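You operate a simulated robot arm through the tools that you are given. There is no shell and no other tool. Be economical: measure what you need, move in short steps, check, and stop when the job is done.

Carry out the task below with a simulated robot arm. There is one attempt and no reset: what you move stays moved.

JOB
Tighten the loose green terminal knob under the clear cover.
Fine: power off before the cover opens, cover shut before the power goes back on. Where these are worked on the way, their far stop is far enough and under half their travel is too little: terminal cover.

It is judged by the outcome, as a careful person would: the job done as asked, and still so three seconds after it is handed in. It fails if anything else is knocked over, pushed out of place, dropped, spilled or broken. Lids that push on must go on centred and level and be pressed home; caps that screw on are set level and turned clockwise until they are tight.

ROBOT AND FRAMES
A 6-joint arm with a two-finger parallel gripper, fixed in place. Base frame: the origin is at the foot of the arm, x ahead of it, y to its left, z up; the work surface is at about z = 4. Readings come in mm, degrees, newtons and seconds.
With the tool pointing down near the work surface it reaches from about 140 to 580 mm from the base axis. Its first joint turns from -66.0 to 66.0 degrees. Payload 2.1 kg.
The tool frame sits at the grasp point between the pads (the TCP): z along the fingers, y along the line on which they close. The tips reach 30 mm beyond it. Largest opening 94 mm; finger width 28, thickness 10; the body of the gripper, 50 by 96 mm, starts 55 mm behind the TCP.
Orientation is that of the tool frame in the base frame, as a unit quaternion [x, y, z, w]. With the fingers straight down and closing along the base's y, the tool's x points along the base's -x, its y along +y and its z along -z.

CONTROLS
- The arm moves only by the tool servo_tool. Its argument "motion" is a list of rows, each a list of 3 entries, a list of its own where there are three numbers: the shift along the base's x, y, z in units of 50 mm (1.0 is 50 mm), then the turn, a rotation vector about the base's x, y, z in units of 5 degrees (1.0 is 5 degrees), then the finger opening in m, from 0 to 0.094. In form: [[[tx, ty, tz], [rx, ry, rz], fingers], ...]. A call has 1 to 12 rows; each row shifts and turns the commanded pose from where the row before left it. A call with a number of a shift or a turn outside -1 to 1 is refused whole. Rows are played at 5 a second. More than 50 mm and 8.6 degrees between two rows, or a gripper value outside its range, and nothing of the call is played. Where a pose cannot be reached the arm comes as near as it can. A force on the tool above 70 N (or 10 N above the force at the start of the call, whichever is more), or a blocked arm, ends the call early, and 0.2 s more pass. The fingers move at their own pace (about 72 mm/s each) and stop on an object; they squeeze with about 26 N. The grip force told is the motor's: it shows also when the fingers shut on nothing. Time passes only in rows, and 0.2 s behind the last, so rows that do not move let the fingers close. It gives the time, the measured TCP pose, the force on the tool (base axes), the opening and the grip force at its end, in the units of the frame above (readings bear some noise), with the torque about the TCP (base axes, N m) and any sound that the robot's microphone picked up, and new pictures: "views" is both (left out), scene, wrist or none.
- Cameras (640 x 400 px; columns grow to the right, rows downward): "scene" is fixed at [81.5, -394.9, 491.9]; the picture's right is [0.48, -0.87, 0.00], its down [-0.43, -0.24, -0.87] and it looks along [0.76, 0.42, -0.49] (base axes); focal length 282 px, centre (320, 200). "wrist" rides on the gripper at [76, 14, -103] in the tool frame; the picture's right is [-0.18, 0.98, 0.00], its down [-0.75, -0.14, -0.64] and it looks along [-0.63, -0.12, 0.77] (tool axes); focal length 243 px, centre (320, 200). There is no depth. A picture from a camera that has moved, and an enlarged one, comes with that camera's place and axes in the base frame and with its lens.
- zoom(camera, box): a new picture of the part [left, top, right, bottom] of that camera's present view, enlarged. The clock stands still meanwhile.
- hand_in(): hands the job in; it is judged then, once.

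Go step by step. Nothing tells you positions but the pictures and the camera data: compare them with the known pose of the tool, close in by small moves and look again before you grip or let go. The budget is 120 turns and 200 pictures, counting those below and the enlarged ones. Unless the task says otherwise, let go and move clear before handing in, and close with one line.

The tools are called after "Call:" by a JSON object that holds its "fn" and its "kwargs". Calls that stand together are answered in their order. servo_tool: Moves the arm, as the interface text tells. Its arguments: {"type":"object","properties":{"motion":{"type":"array","items":{"type":"array"}},"views":{"type":"string","enum":["both","scene","wrist","none"]}},"required":["motion"]} The other tools are called the same way: zoom (camera, box) takes an enlarged picture of a part of a camera's view; hand_in () hands the job in.

At the start:

```text
t: 0.0
eef_pos: [275.4, -152.2, 333.3]
tool_rot: [-0.001, 1.0, 0.0, 0.001]
contact_force: [0.2, -0.7, 0.6]
ft_torque: [0.0, -0.01, 0.01]
width: 94.2
finger_force: 0.0
```

scene: 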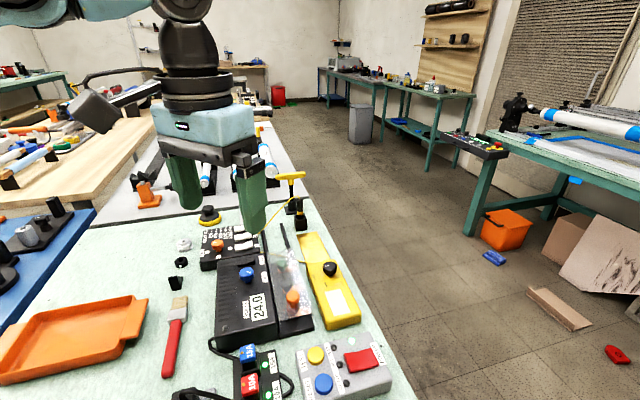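
wrist: 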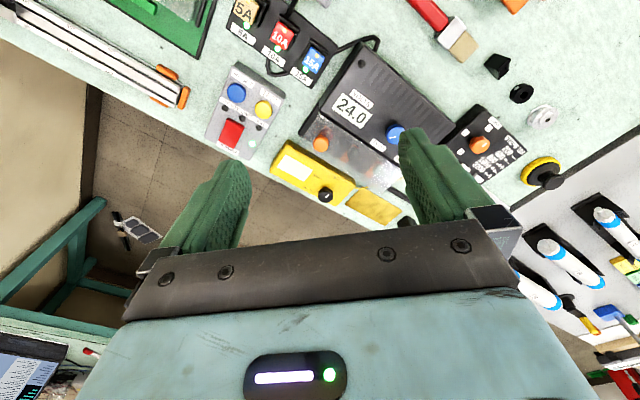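

I see a black power supply with a clear cover, and several devices near it. I'll enlarge both views to identify the power switch, cover and knobs.

Call:
{"fn": "zoom", "kwargs": {"camera": "scene", "box": [190, 200, 400, 400]}}

Call:
{"fn": "zoom", "kwargs": {"camera": "wrist", "box": [200, 0, 560, 220]}}

```text
2.00 times, centred on (295, 300) of scene
camera zoom: at [81.5, -394.9, 491.9], right [0.48, -0.87, 0.0], down [-0.43, -0.24, -0.87], along [0.76, 0.42, -0.49], focal length 564 px, centre (370, 0)
```

zoom: 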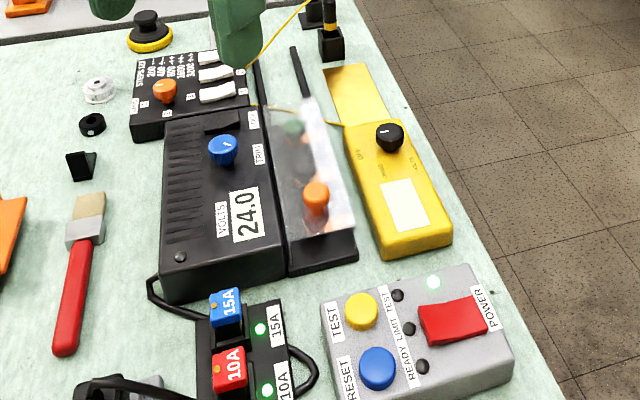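

```text
1.78 times, centred on (380, 110) of wrist
camera zoom: at [198.2, -137.1, 435.8], right [0.18, 0.98, 0.0], down [0.75, -0.14, 0.64], along [0.63, -0.12, -0.77], focal length 431 px, centre (213, 360)
```

zoom: 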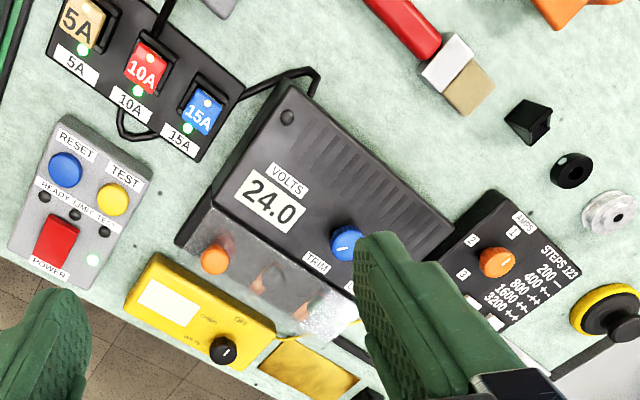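

The red POWER rocker is on the grey box near (351,-322), and the terminal block with the clear cover runs from about (390,-170) to (470,-80). I'll shift the arm for a clearer look.

Call:
{"fn": "servo_tool", "kwargs": {"motion": [[[-0.7, 0.4, 0], [0, 0, 0], 0.094], [[-0.7, 0.4, 0], [0, 0, 0], 0.094], [[0, 0, -0.6], [0, 0, 0], 0.094], [[0, 0, 0], [0, 0, 0], 0.094]]}}

Call:
{"fn": "zoom", "kwargs": {"camera": "wrist", "box": [200, 0, 460, 163]}}

Call:
{"fn": "zoom", "kwargs": {"camera": "scene", "box": [230, 220, 360, 300]}}

```text
t: 1.0
eef_pos: [206.2, -112.7, 303.7]
tool_rot: [-0.002, 1.0, 0.0, 0.002]
contact_force: [-0.3, -0.3, 0.0]
ft_torque: [0.01, 0.05, -0.01]
width: 93.9
finger_force: 0.2
camera wrist: at [128.9, -98.0, 406.1], right [0.18, 0.98, 0.0], down [0.75, -0.14, 0.64], along [0.63, -0.12, -0.77], focal length 243 px, centre (320, 200)
```

scene: 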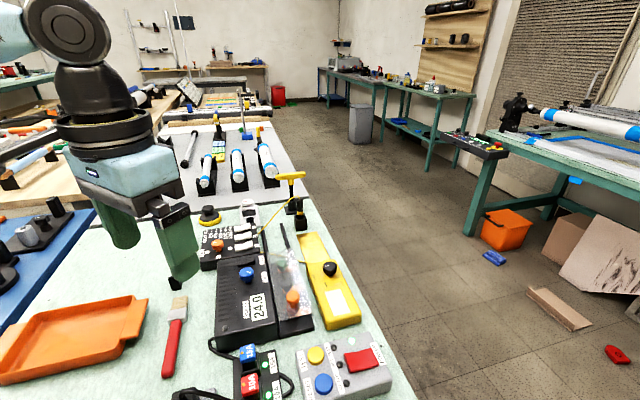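
wrist: 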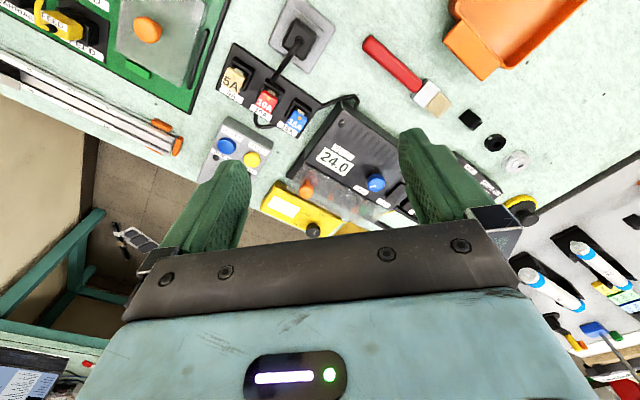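

```text
2.45 times, centred on (330, 82) of wrist
camera zoom: at [128.9, -98.0, 406.1], right [0.18, 0.98, 0.0], down [0.75, -0.14, 0.64], along [0.63, -0.12, -0.77], focal length 595 px, centre (296, 491)
```

zoom: 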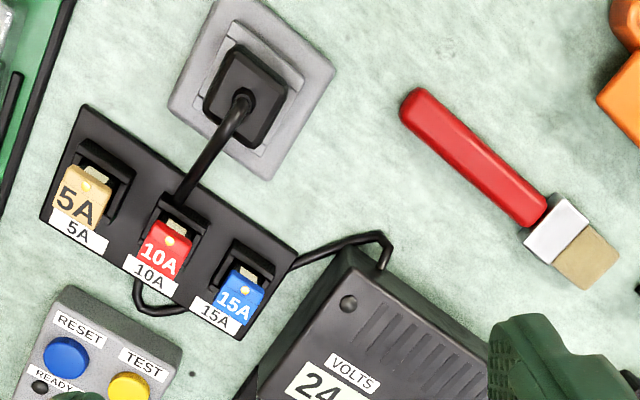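

```text
4.92 times, centred on (295, 260) of scene
camera zoom: at [81.5, -394.9, 491.9], right [0.48, -0.87, 0.0], down [-0.43, -0.24, -0.87], along [0.76, 0.42, -0.49], focal length 1388 px, centre (443, -95)
```

zoom: 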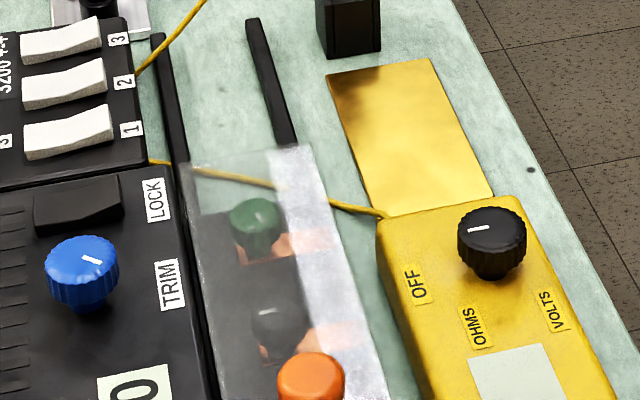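

The clear cover appears to slide on rails, with the orange knob as its handle and the green knob beneath. I'll trace the cables next to decide which switch is the power.

Call:
{"fn": "servo_tool", "kwargs": {"motion": [[[0.3, -1, 0], [0, 0, 0], 0.094], [[0.3, -1, 0], [0, 0, 0], 0.094], [[0, -0.5, -0.6], [0, 0, 0], 0.094], [[0, 0, 0], [0, 0, 0], 0.094]]}}

Call:
{"fn": "zoom", "kwargs": {"camera": "scene", "box": [200, 320, 400, 400]}}

Call:
{"fn": "zoom", "kwargs": {"camera": "scene", "box": [200, 230, 350, 350]}}

```text
refused: row 1 steps farther than a row can; nothing moved
```

```text
3.20 times, centred on (300, 360) of scene
camera zoom: at [81.5, -394.9, 491.9], right [0.48, -0.87, 0.0], down [-0.43, -0.24, -0.87], along [0.76, 0.42, -0.49], focal length 902 px, centre (384, -312)
```

zoom: 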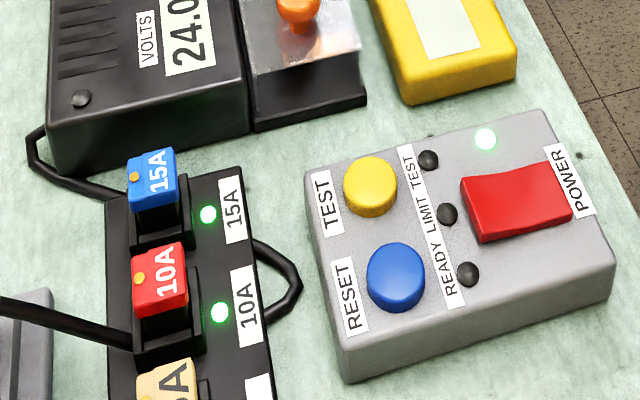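

```text
3.33 times, centred on (275, 290) of scene
camera zoom: at [81.5, -394.9, 491.9], right [0.48, -0.87, 0.0], down [-0.43, -0.24, -0.87], along [0.76, 0.42, -0.49], focal length 940 px, centre (470, -100)
```

zoom: 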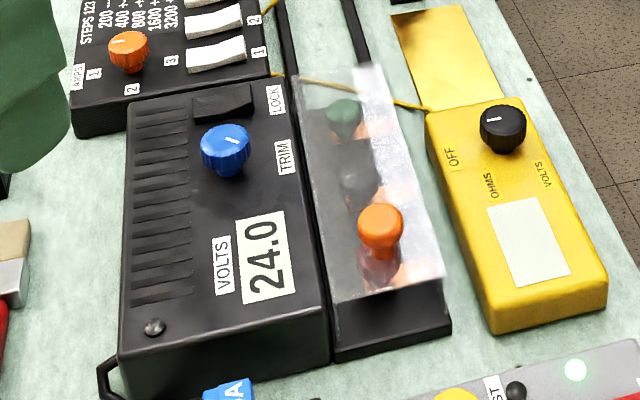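

The mains cord routing matters here, since the supply itself shows no POWER switch. I'll take a closer look at the fuse strip, plug and grey box.

Call:
{"fn": "servo_tool", "kwargs": {"motion": [[[0, -0.9, 0], [0, 0, 0], 0.094], [[0, -0.9, 0], [0, 0, 0], 0.094], [[-0.4, -0.7, -0.4], [0, 0, 0], 0.094], [[0, 0, 0], [0, 0, 0], 0.094]]}}

Call:
{"fn": "zoom", "kwargs": {"camera": "wrist", "box": [240, 0, 480, 150]}}

```text
t: 2.0
eef_pos: [185.8, -236.2, 283.5]
tool_rot: [0.0, 1.0, 0.0, 0.001]
contact_force: [0.0, -0.7, -0.3]
ft_torque: [0.01, 0.02, 0.02]
width: 94.0
finger_force: 0.1
camera wrist: at [107.6, -222.2, 386.2], right [0.18, 0.98, 0.0], down [0.75, -0.14, 0.64], along [0.63, -0.12, -0.77], focal length 243 px, centre (320, 200)
```

scene: 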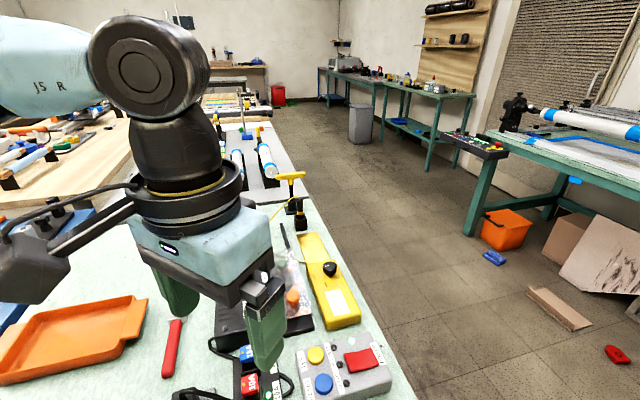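
wrist: 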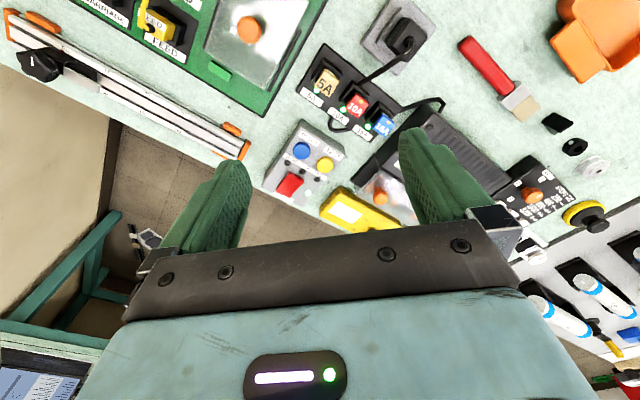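

```text
2.67 times, centred on (360, 75) of wrist
camera zoom: at [107.6, -222.2, 386.2], right [0.18, 0.98, 0.0], down [0.75, -0.14, 0.64], along [0.63, -0.12, -0.77], focal length 647 px, centre (213, 533)
```

zoom: 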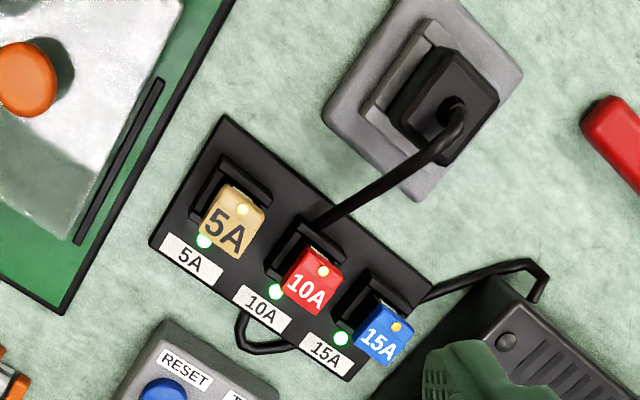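

There is a second board with a clear cover farther right of the bench (−y). I'll check it before deciding.

Call:
{"fn": "servo_tool", "kwargs": {"motion": [[[0, -0.9, 0], [0, 0, 0], 0.094], [[0, -0.9, 0], [0, 0, 0], 0.094], [[0, -0.4, 0], [0, 0, 0], 0.094], [[0, 0, 0], [0, 0, 0], 0.094]], "views": "wrist"}}

Call:
{"fn": "zoom", "kwargs": {"camera": "wrist", "box": [140, 0, 396, 160]}}

```text
t: 3.0
eef_pos: [183.9, -347.0, 283.6]
tool_rot: [-0.001, 1.0, 0.0, 0.0]
contact_force: [-0.1, 0.5, 0.6]
ft_torque: [-0.02, 0.0, 0.04]
width: 93.9
finger_force: 0.1
camera wrist: at [107.6, -331.9, 385.7], right [0.18, 0.98, 0.0], down [0.75, -0.14, 0.64], along [0.63, -0.12, -0.77], focal length 243 px, centre (320, 200)
```

wrist: 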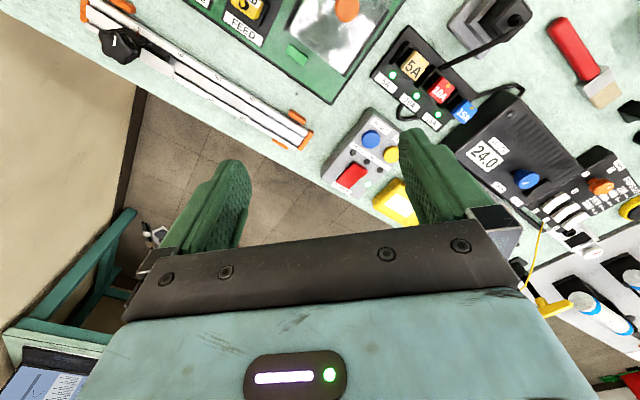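

```text
2.50 times, centred on (268, 80) of wrist
camera zoom: at [107.6, -331.9, 385.7], right [0.18, 0.98, 0.0], down [0.75, -0.14, 0.64], along [0.63, -0.12, -0.77], focal length 606 px, centre (450, 500)
```

zoom: 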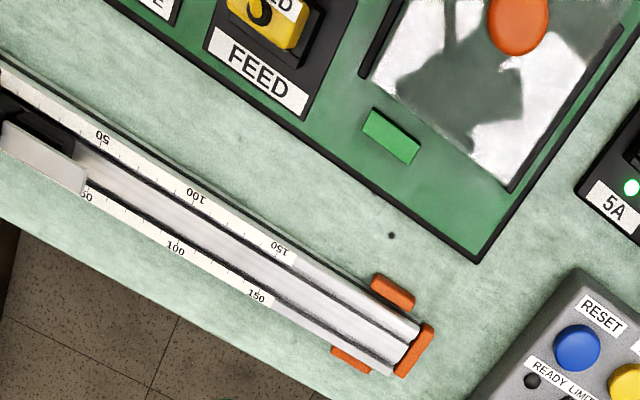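

I'll raise and yaw the tool to see that second covered board properly.

Call:
{"fn": "servo_tool", "kwargs": {"motion": [[[0, 0.5, 0.5], [0, 0, -1], 0.094], [[0, 0.5, 0.5], [0, 0, -1], 0.094], [[0, 0.5, 0.5], [0, 0, -1], 0.094], [[0, 0.5, 0.5], [0, 0, -1], 0.094], [[0, 0, 0], [0, 0, -1], 0.094], [[0, 0, 0], [0, 0, -1], 0.094], [[0, 0, 0], [0, 0, -1], 0.094], [[0, 0, 0], [0, 0, -1], 0.094], [[0, 0, 0], [0, 0, -1], 0.094]], "views": "wrist"}}

```text
t: 5.0
eef_pos: [186.9, -246.4, 383.1]
tool_rot: [0.383, 0.924, 0.0, 0.001]
contact_force: [-0.2, -0.2, 0.0]
ft_torque: [0.0, 0.04, -0.01]
width: 93.9
finger_force: 0.0
camera wrist: at [140.9, -181.9, 485.5], right [0.83, 0.56, 0.0], down [0.43, -0.63, 0.64], along [0.36, -0.53, -0.77], focal length 243 px, centre (320, 200)
```

wrist: 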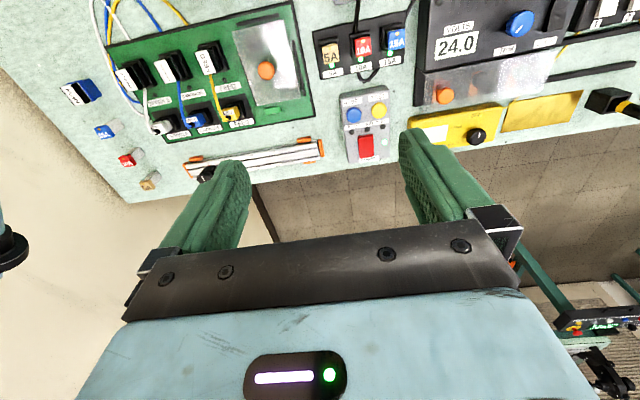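

Call:
{"fn": "zoom", "kwargs": {"camera": "wrist", "box": [50, 0, 306, 160]}}

Call:
{"fn": "zoom", "kwargs": {"camera": "wrist", "box": [304, 0, 640, 170]}}

```text
2.50 times, centred on (178, 80) of wrist
camera zoom: at [140.9, -181.9, 485.5], right [0.83, 0.56, 0.0], down [0.43, -0.63, 0.64], along [0.36, -0.53, -0.77], focal length 606 px, centre (675, 500)
```

zoom: 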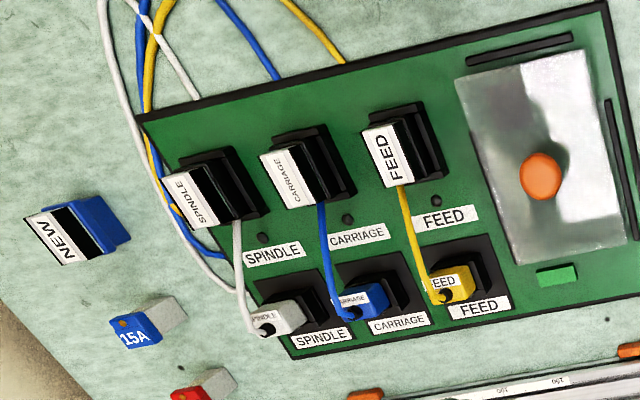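

```text
1.90 times, centred on (472, 85) of wrist
camera zoom: at [140.9, -181.9, 485.5], right [0.83, 0.56, 0.0], down [0.43, -0.63, 0.64], along [0.36, -0.53, -0.77], focal length 462 px, centre (30, 419)
```

zoom: 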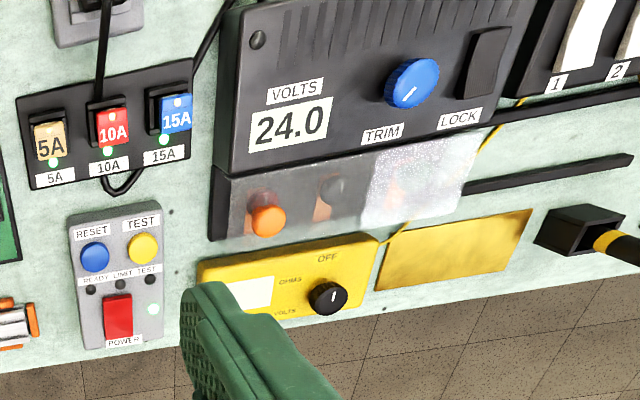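

The second board has no green knob, so the job is at the power supply. The POWER rocker is the likely power switch, so I'll get a close look at it.

Call:
{"fn": "servo_tool", "kwargs": {"motion": [[[0.45, 0, -0.85], [0, 0, 0], 0.05], [[0.45, 0, -0.85], [0, 0, 0], 0.0], [[0.45, 0, -0.85], [0, 0, 0], 0.0], [[0.45, 0, -0.85], [0, 0, 0], 0.0], [[0.4, 0, -0.6], [0, 0, 0], 0.0], [[0, 0, 0], [0, 0, 0], 0.0]]}}

Call:
{"fn": "zoom", "kwargs": {"camera": "wrist", "box": [200, 60, 440, 210]}}

```text
t: 6.4
eef_pos: [294.1, -245.4, 182.5]
tool_rot: [0.382, 0.924, 0.0, 0.001]
contact_force: [0.1, 0.2, -0.2]
ft_torque: [0.01, -0.02, -0.04]
width: 0.1
finger_force: 25.4
camera wrist: at [249.2, -181.4, 285.7], right [0.82, 0.57, 0.0], down [0.43, -0.63, 0.64], along [0.36, -0.53, -0.77], focal length 243 px, centre (320, 200)
```

scene: 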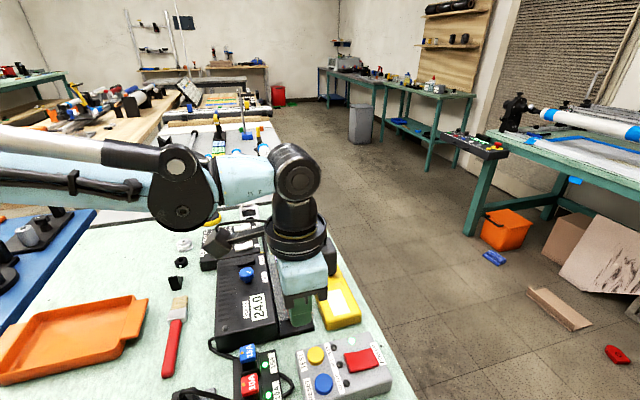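
wrist: 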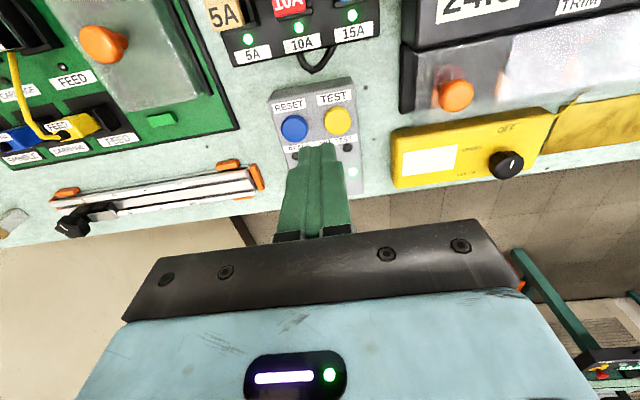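

```text
2.67 times, centred on (320, 135) of wrist
camera zoom: at [249.2, -181.4, 285.7], right [0.82, 0.57, 0.0], down [0.43, -0.63, 0.64], along [0.36, -0.53, -0.77], focal length 647 px, centre (320, 373)
```

zoom: 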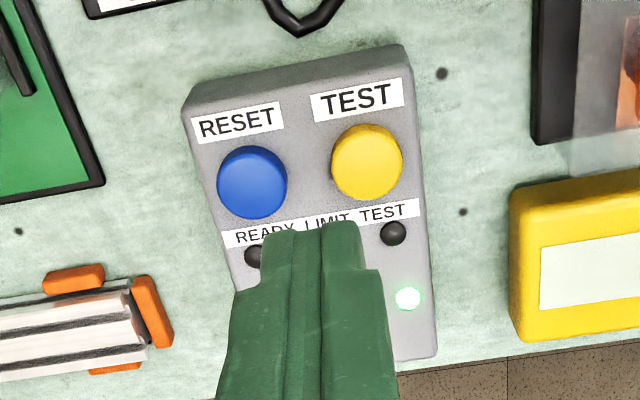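

The fingers hide the rocker in this view, so I'll use the scene camera.

Call:
{"fn": "zoom", "kwargs": {"camera": "scene", "box": [290, 330, 402, 400]}}

```text
5.71 times, centred on (346, 365) of scene
camera zoom: at [81.6, -394.9, 491.9], right [0.48, -0.87, 0.0], down [-0.43, -0.24, -0.87], along [0.76, 0.42, -0.49], focal length 1612 px, centre (171, -743)
```

zoom: 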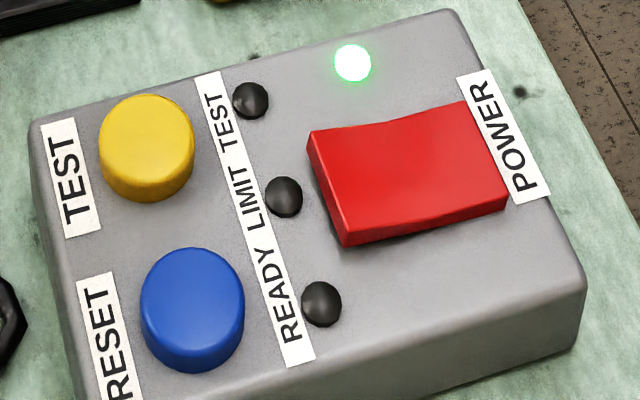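

The rocker is about 50 mm long, running along (0.68,−0.73), and its end nearest the buttons looks raised. I'll yaw the tool so the closed fingertips are narrow along it and hover over that end.

Call:
{"fn": "servo_tool", "kwargs": {"motion": [[[0.08, -0.108, 0], [0, 0, 1], 0], [[0.08, -0.108, 0], [0, 0, 1], 0], [[0.08, -0.108, 0], [0, 0, 1], 0], [[0.08, -0.108, 0], [0, 0, 1], 0], [[0.08, -0.108, 0], [0, 0, 1], 0], [[0.08, -0.108, 0], [0, 0, 1], 0], [[0.08, -0.108, 0], [0, 0, 1], 0], [[0.08, -0.108, 0], [0, 0, 1], 0], [[0.08, -0.108, 0], [0, 0, 1], 0], [[0.08, -0.108, 0], [0, 0, 1], 0], [[0.08, -0.108, 0], [0, 0, 1], 0], [[0.08, -0.108, 0], [0, 0, 1], 0]], "views": "none"}}

Call:
{"fn": "servo_tool", "kwargs": {"motion": [[[0, 0, -0.3], [0, 0, 1], 0], [[0, 0, -0.3], [0, 0, 1], 0], [[0, 0, -0.3], [0, 0, 1], 0], [[0, 0, -0.3], [0, 0, 1], 0], [[0, 0, -0.3], [0, 0, 1], 0], [[0, 0, -0.2], [0, 0, 1], 0], [[0, 0, 0], [0, 0, 0], 0]]}}

Call:
{"fn": "zoom", "kwargs": {"camera": "scene", "box": [290, 310, 434, 400]}}

```text
t: 9.0
eef_pos: [344.6, -310.4, 182.4]
tool_rot: [-0.131, 0.991, 0.0, 0.001]
contact_force: [-0.7, 0.4, -0.2]
ft_torque: [0.03, -0.04, -0.01]
width: 0.0
finger_force: 26.5
```

```text
t: 10.6
eef_pos: [345.0, -311.5, 99.6]
tool_rot: [-0.384, 0.923, 0.001, 0.001]
contact_force: [-0.2, 0.0, -0.2]
ft_torque: [0.0, 0.0, -0.02]
width: 0.4
finger_force: 26.2
camera wrist: at [278.8, -354.7, 201.5], right [-0.57, 0.82, 0.0], down [0.63, 0.43, 0.64], along [0.53, 0.36, -0.77], focal length 243 px, centre (320, 200)
```

scene: 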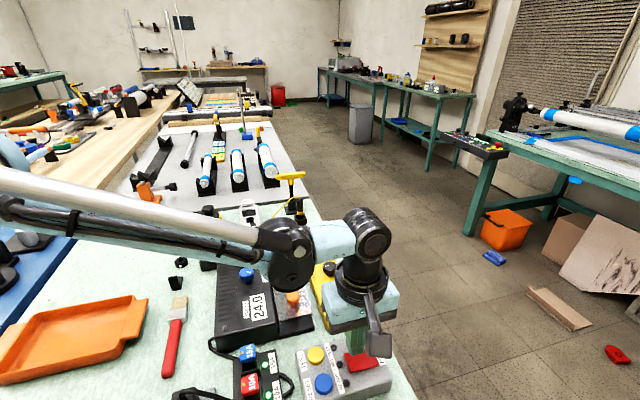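
wrist: 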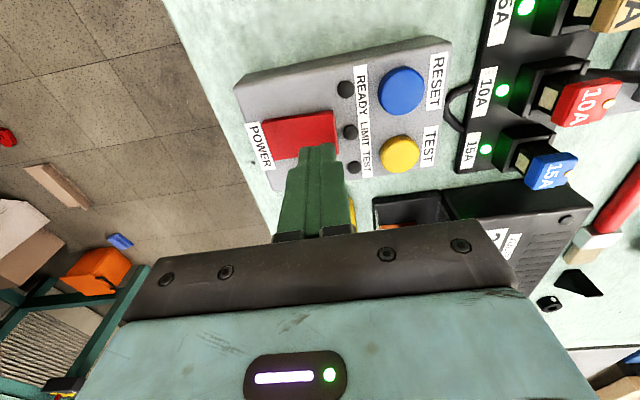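

```text
4.44 times, centred on (362, 355) of scene
camera zoom: at [81.5, -394.9, 491.9], right [0.48, -0.87, 0.0], down [-0.43, -0.24, -0.87], along [0.76, 0.42, -0.49], focal length 1253 px, centre (133, -489)
```

zoom: 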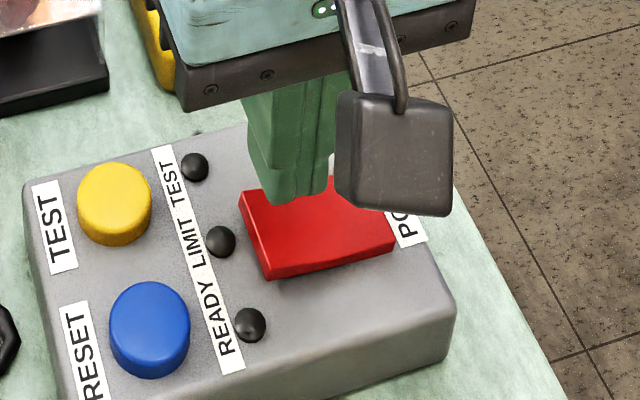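

The tips sit above the button-side half of the rocker. I'll descend and press in small steps.

Call:
{"fn": "servo_tool", "kwargs": {"motion": [[[0, 0, -0.2], [0, 0, 0], 0], [[0, 0, -0.2], [0, 0, 0], 0], [[0, 0, -0.1], [0, 0, 0], 0], [[0, 0, -0.06], [0, 0, 0], 0], [[0, 0, -0.06], [0, 0, 0], 0]], "views": "scene"}}

Call:
{"fn": "zoom", "kwargs": {"camera": "scene", "box": [290, 310, 434, 400]}}

```text
t: 11.7
eef_pos: [343.5, -310.8, 74.4]
tool_rot: [-0.384, 0.923, 0.002, 0.0]
contact_force: [-0.1, 1.2, 20.7]
ft_torque: [-0.12, -0.1, 0.01]
width: 0.0
finger_force: 26.0
stopped in row 5: the force on the tool passed its limit at 85 N (the readings are from after the stop); the commanded pose is now the measured one
```

scene: 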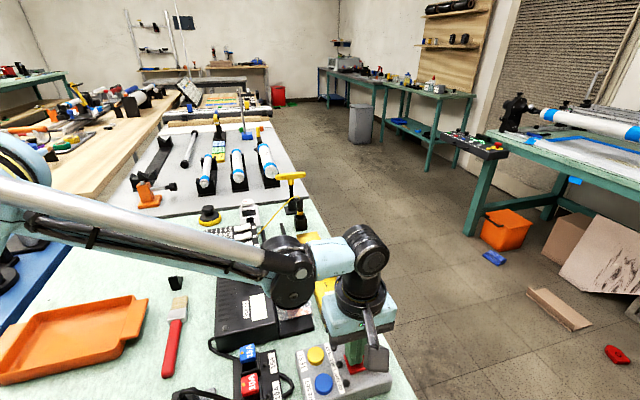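

```text
4.44 times, centred on (362, 355) of scene
camera zoom: at [81.5, -394.8, 492.0], right [0.48, -0.87, 0.0], down [-0.43, -0.24, -0.87], along [0.76, 0.42, -0.49], focal length 1253 px, centre (133, -489)
```

zoom: 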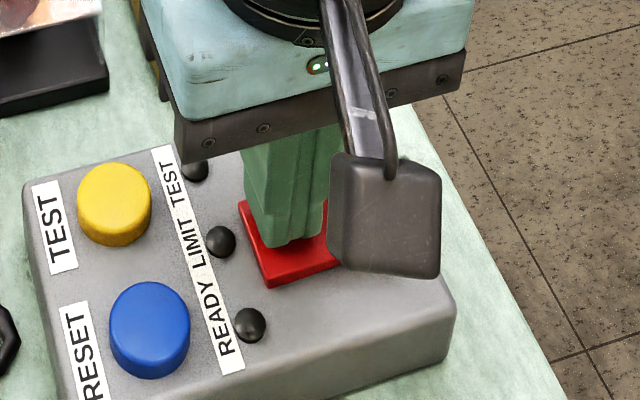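

It pressed, and the supply's display seems to have gone blank. I'll lift off and confirm.

Call:
{"fn": "servo_tool", "kwargs": {"motion": [[[0, 0, 0.6], [0, 0, 0], 0], [[0, 0, 0.9], [0, 0, 0], 0], [[-0.3, 0.4, 0.7], [0, 0, 0], 0.0], [[-0.6, 0.4, 0.6], [0, 0, 0], 0.04], [[-0.6, 0.4, 0.6], [0, 0, 0], 0.09], [[0, 0, 0], [0, 0, 0], 0.094]]}}

Call:
{"fn": "zoom", "kwargs": {"camera": "scene", "box": [190, 300, 400, 400]}}

```text
t: 13.1
eef_pos: [267.7, -250.7, 242.3]
tool_rot: [-0.384, 0.923, 0.002, 0.0]
contact_force: [0.7, 0.3, 0.3]
ft_torque: [0.02, 0.0, -0.02]
width: 94.0
finger_force: 0.1
camera wrist: at [202.6, -294.4, 344.6], right [-0.57, 0.82, 0.0], down [0.63, 0.43, 0.64], along [0.53, 0.37, -0.77], focal length 243 px, centre (320, 200)
```

scene: 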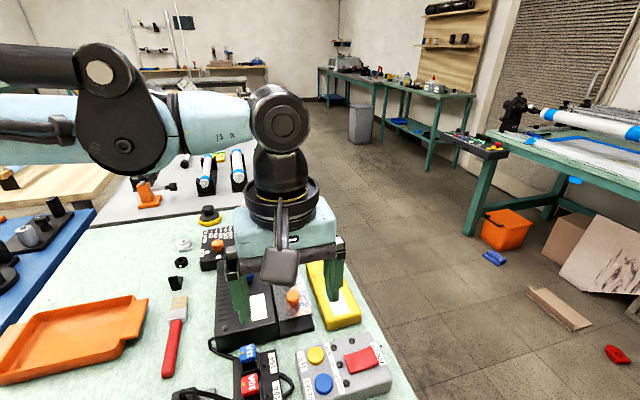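
wrist: 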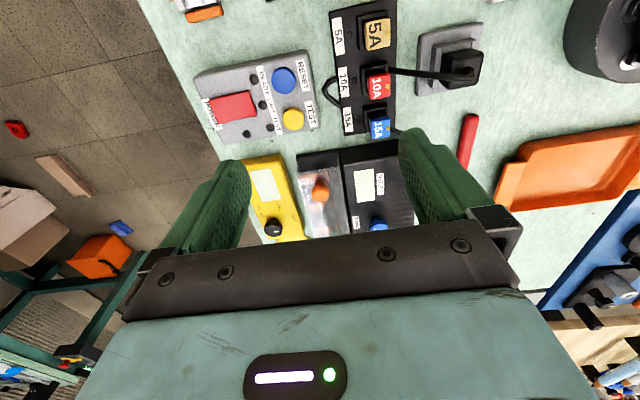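

```text
3.05 times, centred on (295, 350) of scene
camera zoom: at [81.5, -394.9, 491.9], right [0.48, -0.87, 0.0], down [-0.43, -0.24, -0.87], along [0.76, 0.42, -0.49], focal length 860 px, centre (396, -257)
```

zoom: 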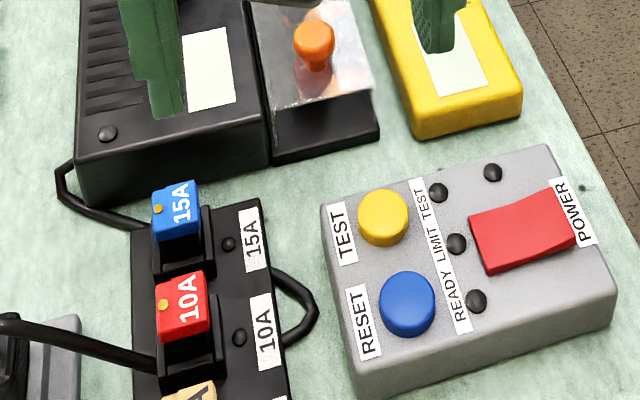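

The lamps and the display are all off, so power is off. I put the orange cover handle at about (388,−169), top z≈58; I'll hover over it with the fingers closing along the slide axis (45°).

Call:
{"fn": "servo_tool", "kwargs": {"motion": [[[0.2, 0.14, 0], [0, 0, -1], 0.08], [[0.2, 0.14, 0], [0, 0, -1], 0.08], [[0.2, 0.14, 0], [0, 0, -1], 0.08], [[0.2, 0.14, 0], [0, 0, -1], 0.08], [[0.2, 0.14, 0], [0, 0, -1], 0.08], [[0.2, 0.14, 0], [0, 0, -1], 0.08], [[0.2, 0.14, 0], [0, 0, -1], 0.08], [[0.2, 0.14, 0], [0, 0, -1], 0.08], [[0.2, 0.14, 0], [0, 0, -1], 0.08], [[0.2, 0.14, 0], [0, 0, -1], 0.08], [[0.2, 0.12, 0], [0, 0, -1], 0.08], [[0.2, 0.12, 0], [0, 0, -1], 0.08]], "views": "none"}}

Call:
{"fn": "servo_tool", "kwargs": {"motion": [[[0, 0, -0.4], [0, 0, -1], 0.07], [[0, 0, -0.4], [0, 0, -1], 0.07], [[0, 0, -0.4], [0, 0, -1], 0.07], [[0, 0, -0.4], [0, 0, -1], 0.07], [[0, 0, -0.2], [0, 0, -1], 0.07], [[0, 0, -0.1], [0, 0, -1], 0.07], [[0, 0, 0], [0, 0, 0], 0.07]]}}

Call:
{"fn": "zoom", "kwargs": {"camera": "scene", "box": [220, 220, 380, 320]}}

Call:
{"fn": "zoom", "kwargs": {"camera": "wrist", "box": [220, 60, 460, 210]}}

```text
t: 15.7
eef_pos: [388.8, -169.9, 242.7]
tool_rot: [0.131, 0.991, 0.002, 0.001]
contact_force: [0.3, -0.1, -0.1]
ft_torque: [-0.01, -0.01, -0.01]
width: 79.9
finger_force: 0.0
```

```text
t: 17.3
eef_pos: [389.3, -169.1, 147.5]
tool_rot: [0.382, 0.924, 0.001, 0.001]
contact_force: [0.3, 0.2, 1.0]
ft_torque: [0.03, 0.02, 0.0]
width: 70.3
finger_force: 0.0
camera wrist: at [343.9, -105.2, 250.2], right [0.82, 0.57, 0.0], down [0.43, -0.63, 0.64], along [0.37, -0.53, -0.77], focal length 243 px, centre (320, 200)
```

scene: 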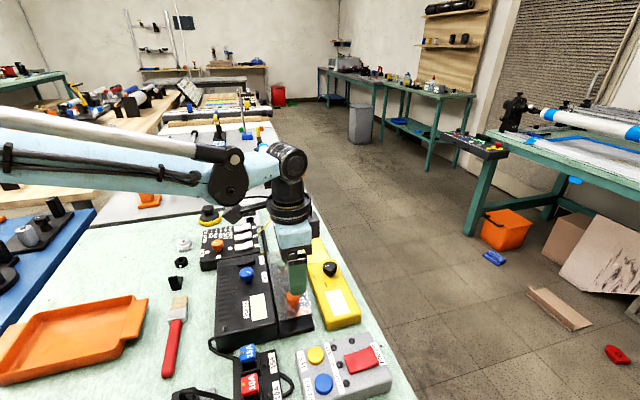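
wrist: 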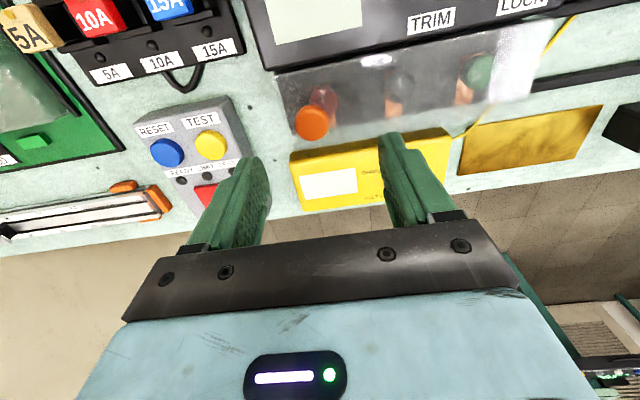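

```text
4.00 times, centred on (300, 270) of scene
camera zoom: at [81.5, -394.9, 491.9], right [0.48, -0.87, 0.0], down [-0.43, -0.24, -0.87], along [0.76, 0.42, -0.49], focal length 1128 px, centre (400, -80)
```

zoom: 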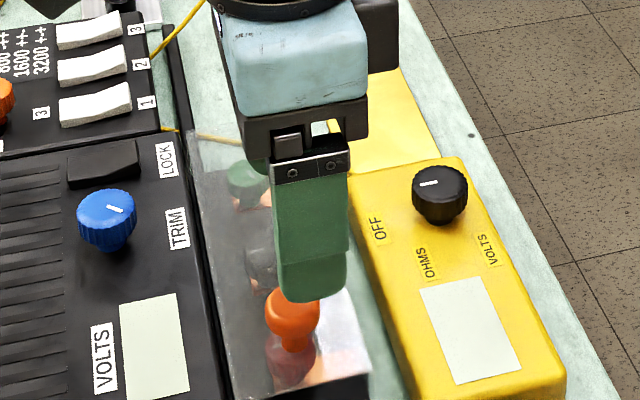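

```text
2.67 times, centred on (340, 135) of wrist
camera zoom: at [343.9, -105.2, 250.2], right [0.82, 0.57, 0.0], down [0.43, -0.63, 0.64], along [0.37, -0.53, -0.77], focal length 647 px, centre (267, 373)
```

zoom: 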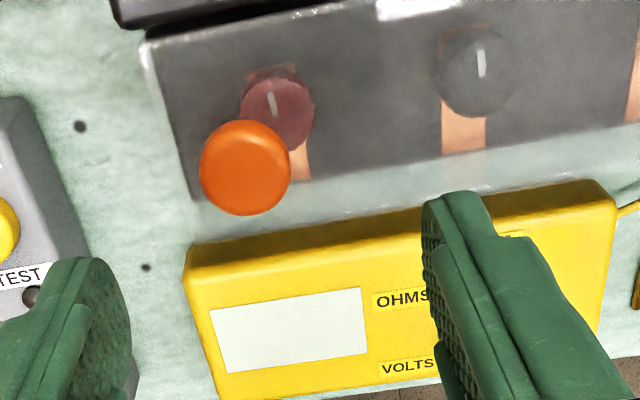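

The handle is near (383,−171) with its top at z≈65. I'll shift and descend partway, then check.

Call:
{"fn": "servo_tool", "kwargs": {"motion": [[[-0.12, -0.04, -0.3], [0, 0, 0], 0.07], [[0, 0, -0.3], [0, 0, 0], 0.07], [[0, 0, -0.4], [0, 0, 0], 0.07], [[0, 0, 0], [0, 0, 0], 0.07]]}}

Call:
{"fn": "zoom", "kwargs": {"camera": "scene", "box": [220, 240, 380, 340]}}

Call:
{"fn": "zoom", "kwargs": {"camera": "wrist", "box": [220, 60, 460, 210]}}

```text
t: 18.3
eef_pos: [382.9, -171.4, 95.7]
tool_rot: [0.382, 0.924, 0.001, 0.002]
contact_force: [0.7, -1.1, -0.3]
ft_torque: [0.02, -0.01, -0.01]
width: 70.1
finger_force: 0.1
camera wrist: at [337.3, -107.1, 199.0], right [0.82, 0.57, 0.0], down [0.43, -0.63, 0.64], along [0.37, -0.53, -0.77], focal length 243 px, centre (320, 200)
```

scene: 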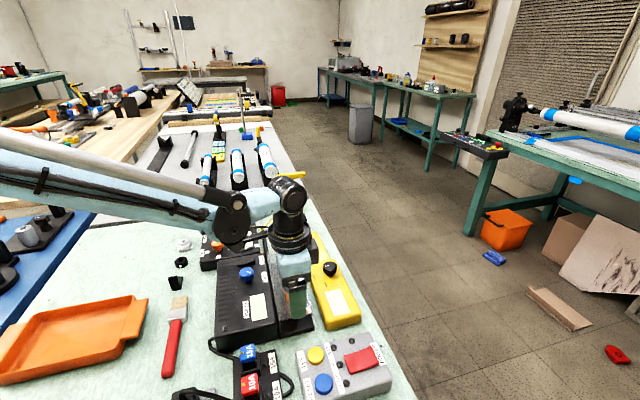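
wrist: 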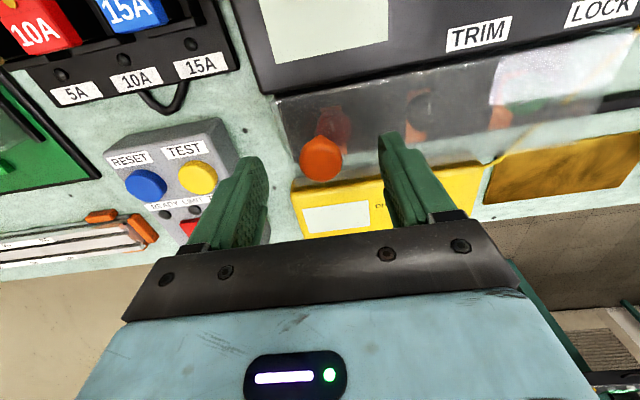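

```text
4.00 times, centred on (300, 290) of scene
camera zoom: at [81.5, -394.9, 491.9], right [0.48, -0.87, 0.0], down [-0.43, -0.24, -0.87], along [0.76, 0.42, -0.49], focal length 1128 px, centre (400, -160)
```

zoom: 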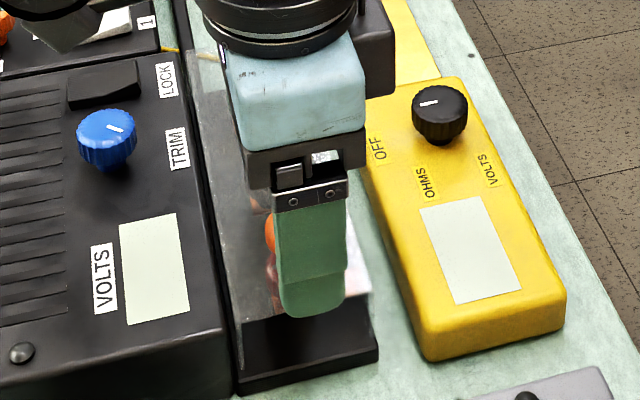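

```text
2.67 times, centred on (340, 135) of wrist
camera zoom: at [337.3, -107.1, 199.0], right [0.82, 0.57, 0.0], down [0.43, -0.63, 0.64], along [0.37, -0.53, -0.77], focal length 647 px, centre (267, 373)
```

zoom: 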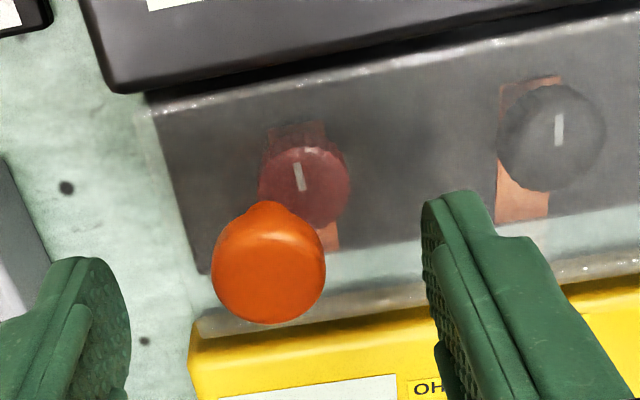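

The handle is centred between the fingers. I'll lower to put the tips just above the cover and close on the handle.

Call:
{"fn": "servo_tool", "kwargs": {"motion": [[[0, 0, -0.15], [0, 0, 0], 0.07], [[0, 0, -0.13], [0, 0, 0], 0.07], [[0, 0, 0], [0, 0, 0], 0.0], [[0, 0, 0], [0, 0, 0], 0.0], [[0, 0, 0], [0, 0, 0], 0.0], [[0, 0, 0], [0, 0, 0], 0.0]]}}

Call:
{"fn": "zoom", "kwargs": {"camera": "wrist", "box": [220, 60, 460, 210]}}

```text
t: 19.7
eef_pos: [382.7, -171.0, 83.4]
tool_rot: [0.382, 0.924, 0.001, 0.002]
contact_force: [-0.1, 0.7, -6.6]
ft_torque: [0.01, -0.02, -0.01]
width: 24.6
finger_force: 45.1
camera wrist: at [337.3, -106.4, 186.1], right [0.82, 0.57, 0.0], down [0.43, -0.63, 0.64], along [0.37, -0.53, -0.77], focal length 243 px, centre (320, 200)
```

scene: 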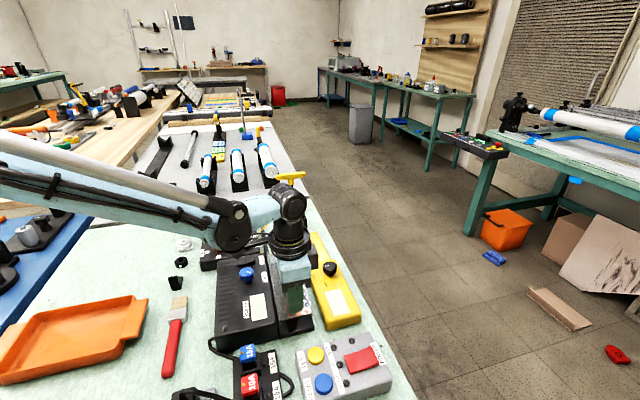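
wrist: 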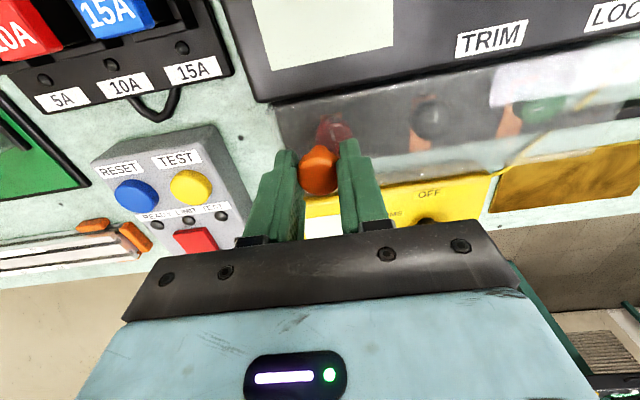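

```text
2.67 times, centred on (340, 135) of wrist
camera zoom: at [337.3, -106.4, 186.1], right [0.82, 0.57, 0.0], down [0.43, -0.63, 0.64], along [0.37, -0.53, -0.77], focal length 647 px, centre (267, 373)
```

zoom: 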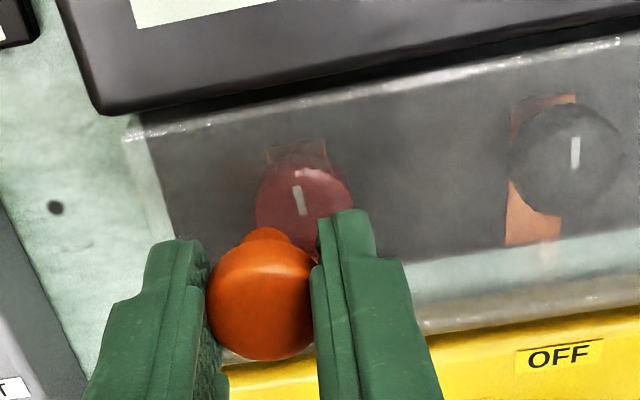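

The handle is held. I'll slide the cover along its rails, first a short test move.

Call:
{"fn": "servo_tool", "kwargs": {"motion": [[[0.14, 0.14, 0], [0, 0, 0], 0.0], [[0.14, 0.14, 0], [0, 0, 0], 0.0], [[0, 0, 0], [0, 0, 0], 0.0]]}}

Call:
{"fn": "zoom", "kwargs": {"camera": "wrist", "box": [220, 60, 460, 210]}}

```text
t: 20.5
eef_pos: [397.9, -156.2, 83.2]
tool_rot: [0.382, 0.924, 0.001, 0.002]
contact_force: [-0.8, 0.9, -3.7]
ft_torque: [0.09, 0.15, -0.02]
width: 24.7
finger_force: 45.3
camera wrist: at [351.6, -92.1, 186.1], right [0.82, 0.57, 0.0], down [0.43, -0.63, 0.64], along [0.37, -0.53, -0.77], focal length 243 px, centre (320, 200)
```

scene: 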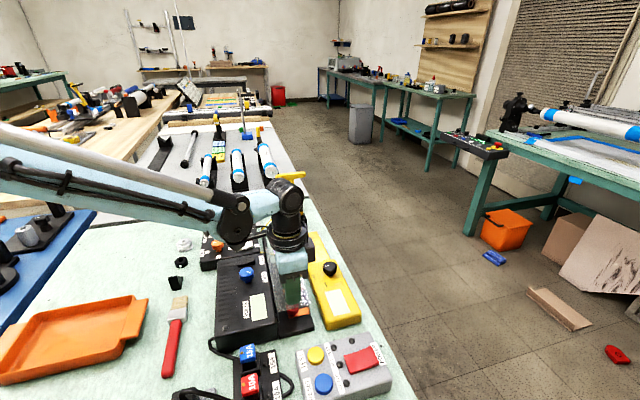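
wrist: 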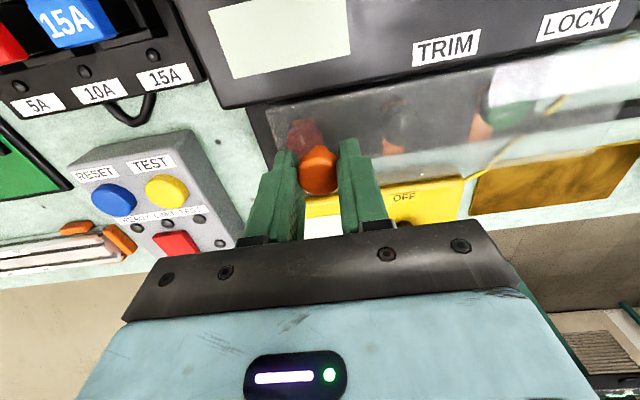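

```text
2.67 times, centred on (340, 135) of wrist
camera zoom: at [351.6, -92.1, 186.1], right [0.82, 0.57, 0.0], down [0.43, -0.63, 0.64], along [0.37, -0.53, -0.77], focal length 647 px, centre (267, 373)
```

zoom: 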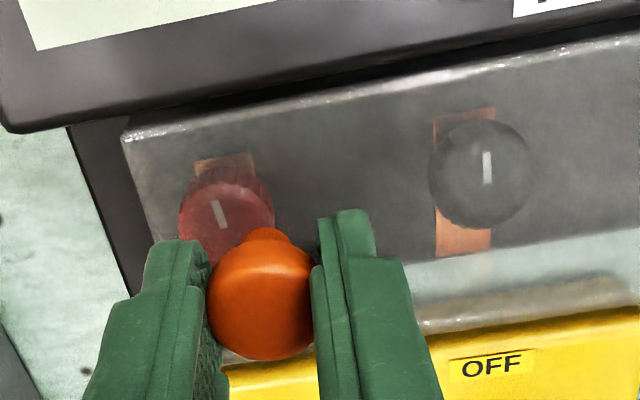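

The cover slides cleanly. I'll continue toward the far stop in modest steps.

Call:
{"fn": "servo_tool", "kwargs": {"motion": [[[0.18, 0.18, 0], [0, 0, 0], 0.0], [[0.18, 0.18, 0], [0, 0, 0], 0.0], [[0.18, 0.18, 0], [0, 0, 0], 0.0], [[0.18, 0.18, 0], [0, 0, 0], 0.0], [[0, 0, 0], [0, 0, 0], 0.0]]}}

Call:
{"fn": "zoom", "kwargs": {"camera": "wrist", "box": [220, 0, 640, 210]}}

Call:
{"fn": "zoom", "kwargs": {"camera": "scene", "box": [220, 170, 380, 330]}}

```text
t: 21.7
eef_pos: [433.2, -120.8, 83.1]
tool_rot: [0.382, 0.924, 0.002, 0.001]
contact_force: [-5.9, 6.3, -10.3]
ft_torque: [0.1, 0.17, -0.02]
width: 24.2
finger_force: 44.5
camera wrist: at [388.1, -55.8, 186.3], right [0.82, 0.57, 0.0], down [0.43, -0.63, 0.64], along [0.37, -0.53, -0.77], focal length 243 px, centre (320, 200)
```

scene: 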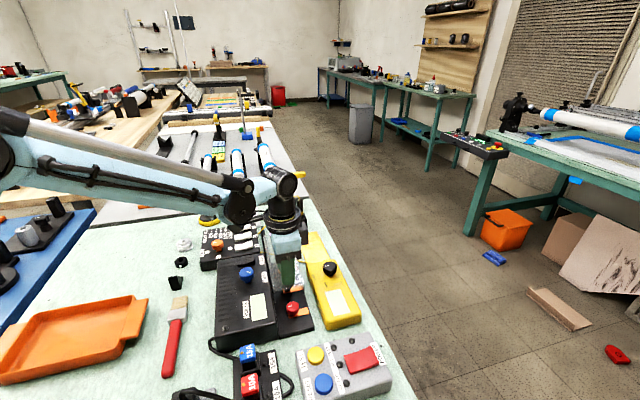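
wrist: 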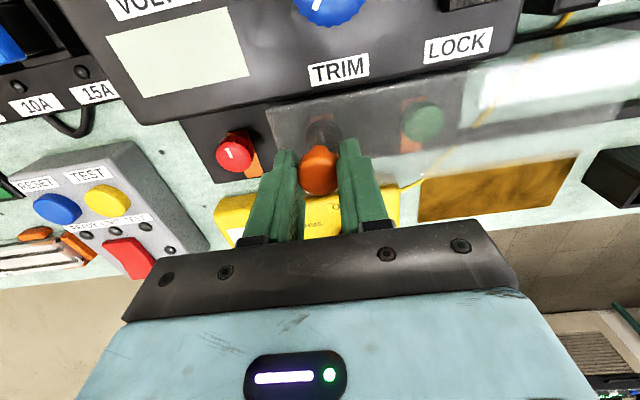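

```text
1.52 times, centred on (430, 105) of wrist
camera zoom: at [388.1, -55.8, 186.3], right [0.82, 0.57, 0.0], down [0.43, -0.63, 0.64], along [0.37, -0.53, -0.77], focal length 370 px, centre (152, 345)
```

zoom: 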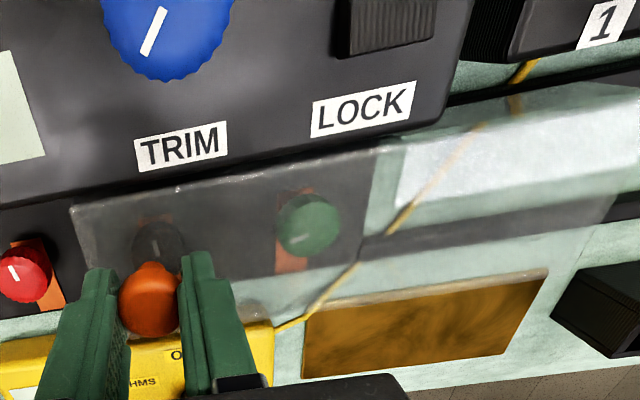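

```text
2.50 times, centred on (300, 250) of scene
camera zoom: at [81.6, -394.9, 491.9], right [0.48, -0.87, 0.0], down [-0.43, -0.24, -0.87], along [0.76, 0.42, -0.49], focal length 705 px, centre (370, 75)
```

zoom: 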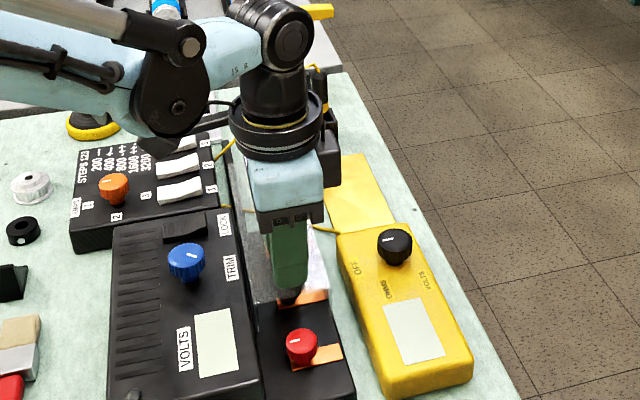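

The lead runs beneath the cover and is clear of it. I'll correct the axis slightly to relieve the side force and continue.

Call:
{"fn": "servo_tool", "kwargs": {"motion": [[[0.16, 0.19, -0.01], [0, 0, 0], 0.0], [[0.175, 0.185, 0], [0, 0, 0], 0.0], [[0.175, 0.185, 0], [0, 0, 0], 0.0], [[0.175, 0.185, 0], [0, 0, 0], 0.0], [[0, 0, 0], [0, 0, 0], 0.0]]}}

Call:
{"fn": "zoom", "kwargs": {"camera": "wrist", "box": [220, 0, 640, 210]}}

```text
t: 22.9
eef_pos: [466.1, -85.8, 83.6]
tool_rot: [0.383, 0.924, 0.0, 0.005]
contact_force: [18.2, -19.1, -26.4]
ft_torque: [-0.35, -0.38, -0.04]
width: 24.7
finger_force: 45.0
camera wrist: at [421.8, -20.5, 185.7], right [0.83, 0.56, 0.0], down [0.43, -0.63, 0.65], along [0.37, -0.53, -0.76], focal length 243 px, centre (320, 200)
```

scene: 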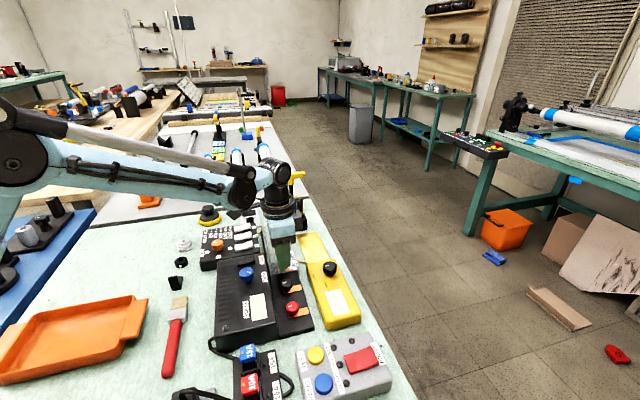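
wrist: 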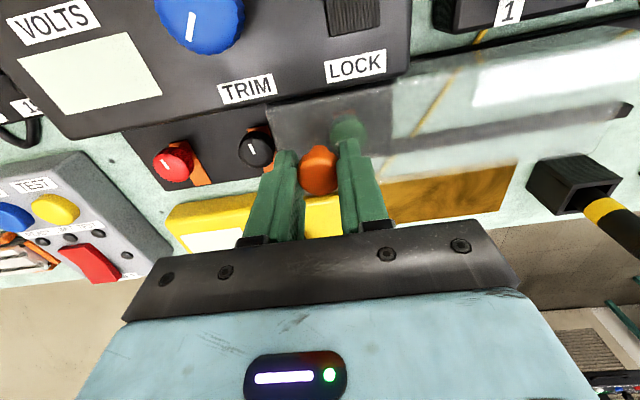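

```text
1.52 times, centred on (430, 105) of wrist
camera zoom: at [421.8, -20.5, 185.7], right [0.83, 0.56, 0.0], down [0.43, -0.63, 0.65], along [0.37, -0.53, -0.76], focal length 370 px, centre (152, 345)
```

zoom: 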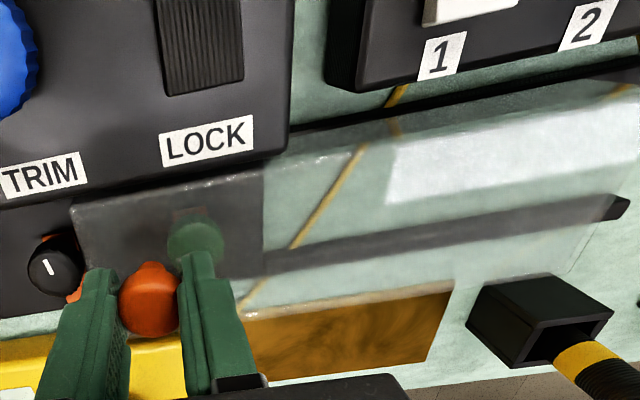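

I overcorrected sideways, so I'll shift back about 1.2 mm each way and keep going along 45°.

Call:
{"fn": "servo_tool", "kwargs": {"motion": [[[0.024, -0.024, -0.02], [0, 0, 0], 0.0], [[0, 0, 0], [0, 0, 0], 0.0]], "views": "none"}}

Call:
{"fn": "servo_tool", "kwargs": {"motion": [[[0.14, 0.142, 0], [0, 0, 0], 0.0], [[0.14, 0.142, 0], [0, 0, 0], 0.0], [[0, 0, 0], [0, 0, 0], 0.0]], "views": "none"}}

```text
t: 23.5
eef_pos: [468.7, -84.6, 83.2]
tool_rot: [0.382, 0.924, 0.002, 0.003]
contact_force: [9.9, -9.6, 19.9]
ft_torque: [-0.64, -0.65, 0.06]
width: 25.0
finger_force: 45.3
```

```text
t: 24.3
eef_pos: [482.9, -70.8, 83.5]
tool_rot: [0.381, 0.925, 0.001, 0.001]
contact_force: [10.1, -9.9, 33.8]
ft_torque: [0.19, 0.22, -0.05]
width: 24.9
finger_force: 45.0
```

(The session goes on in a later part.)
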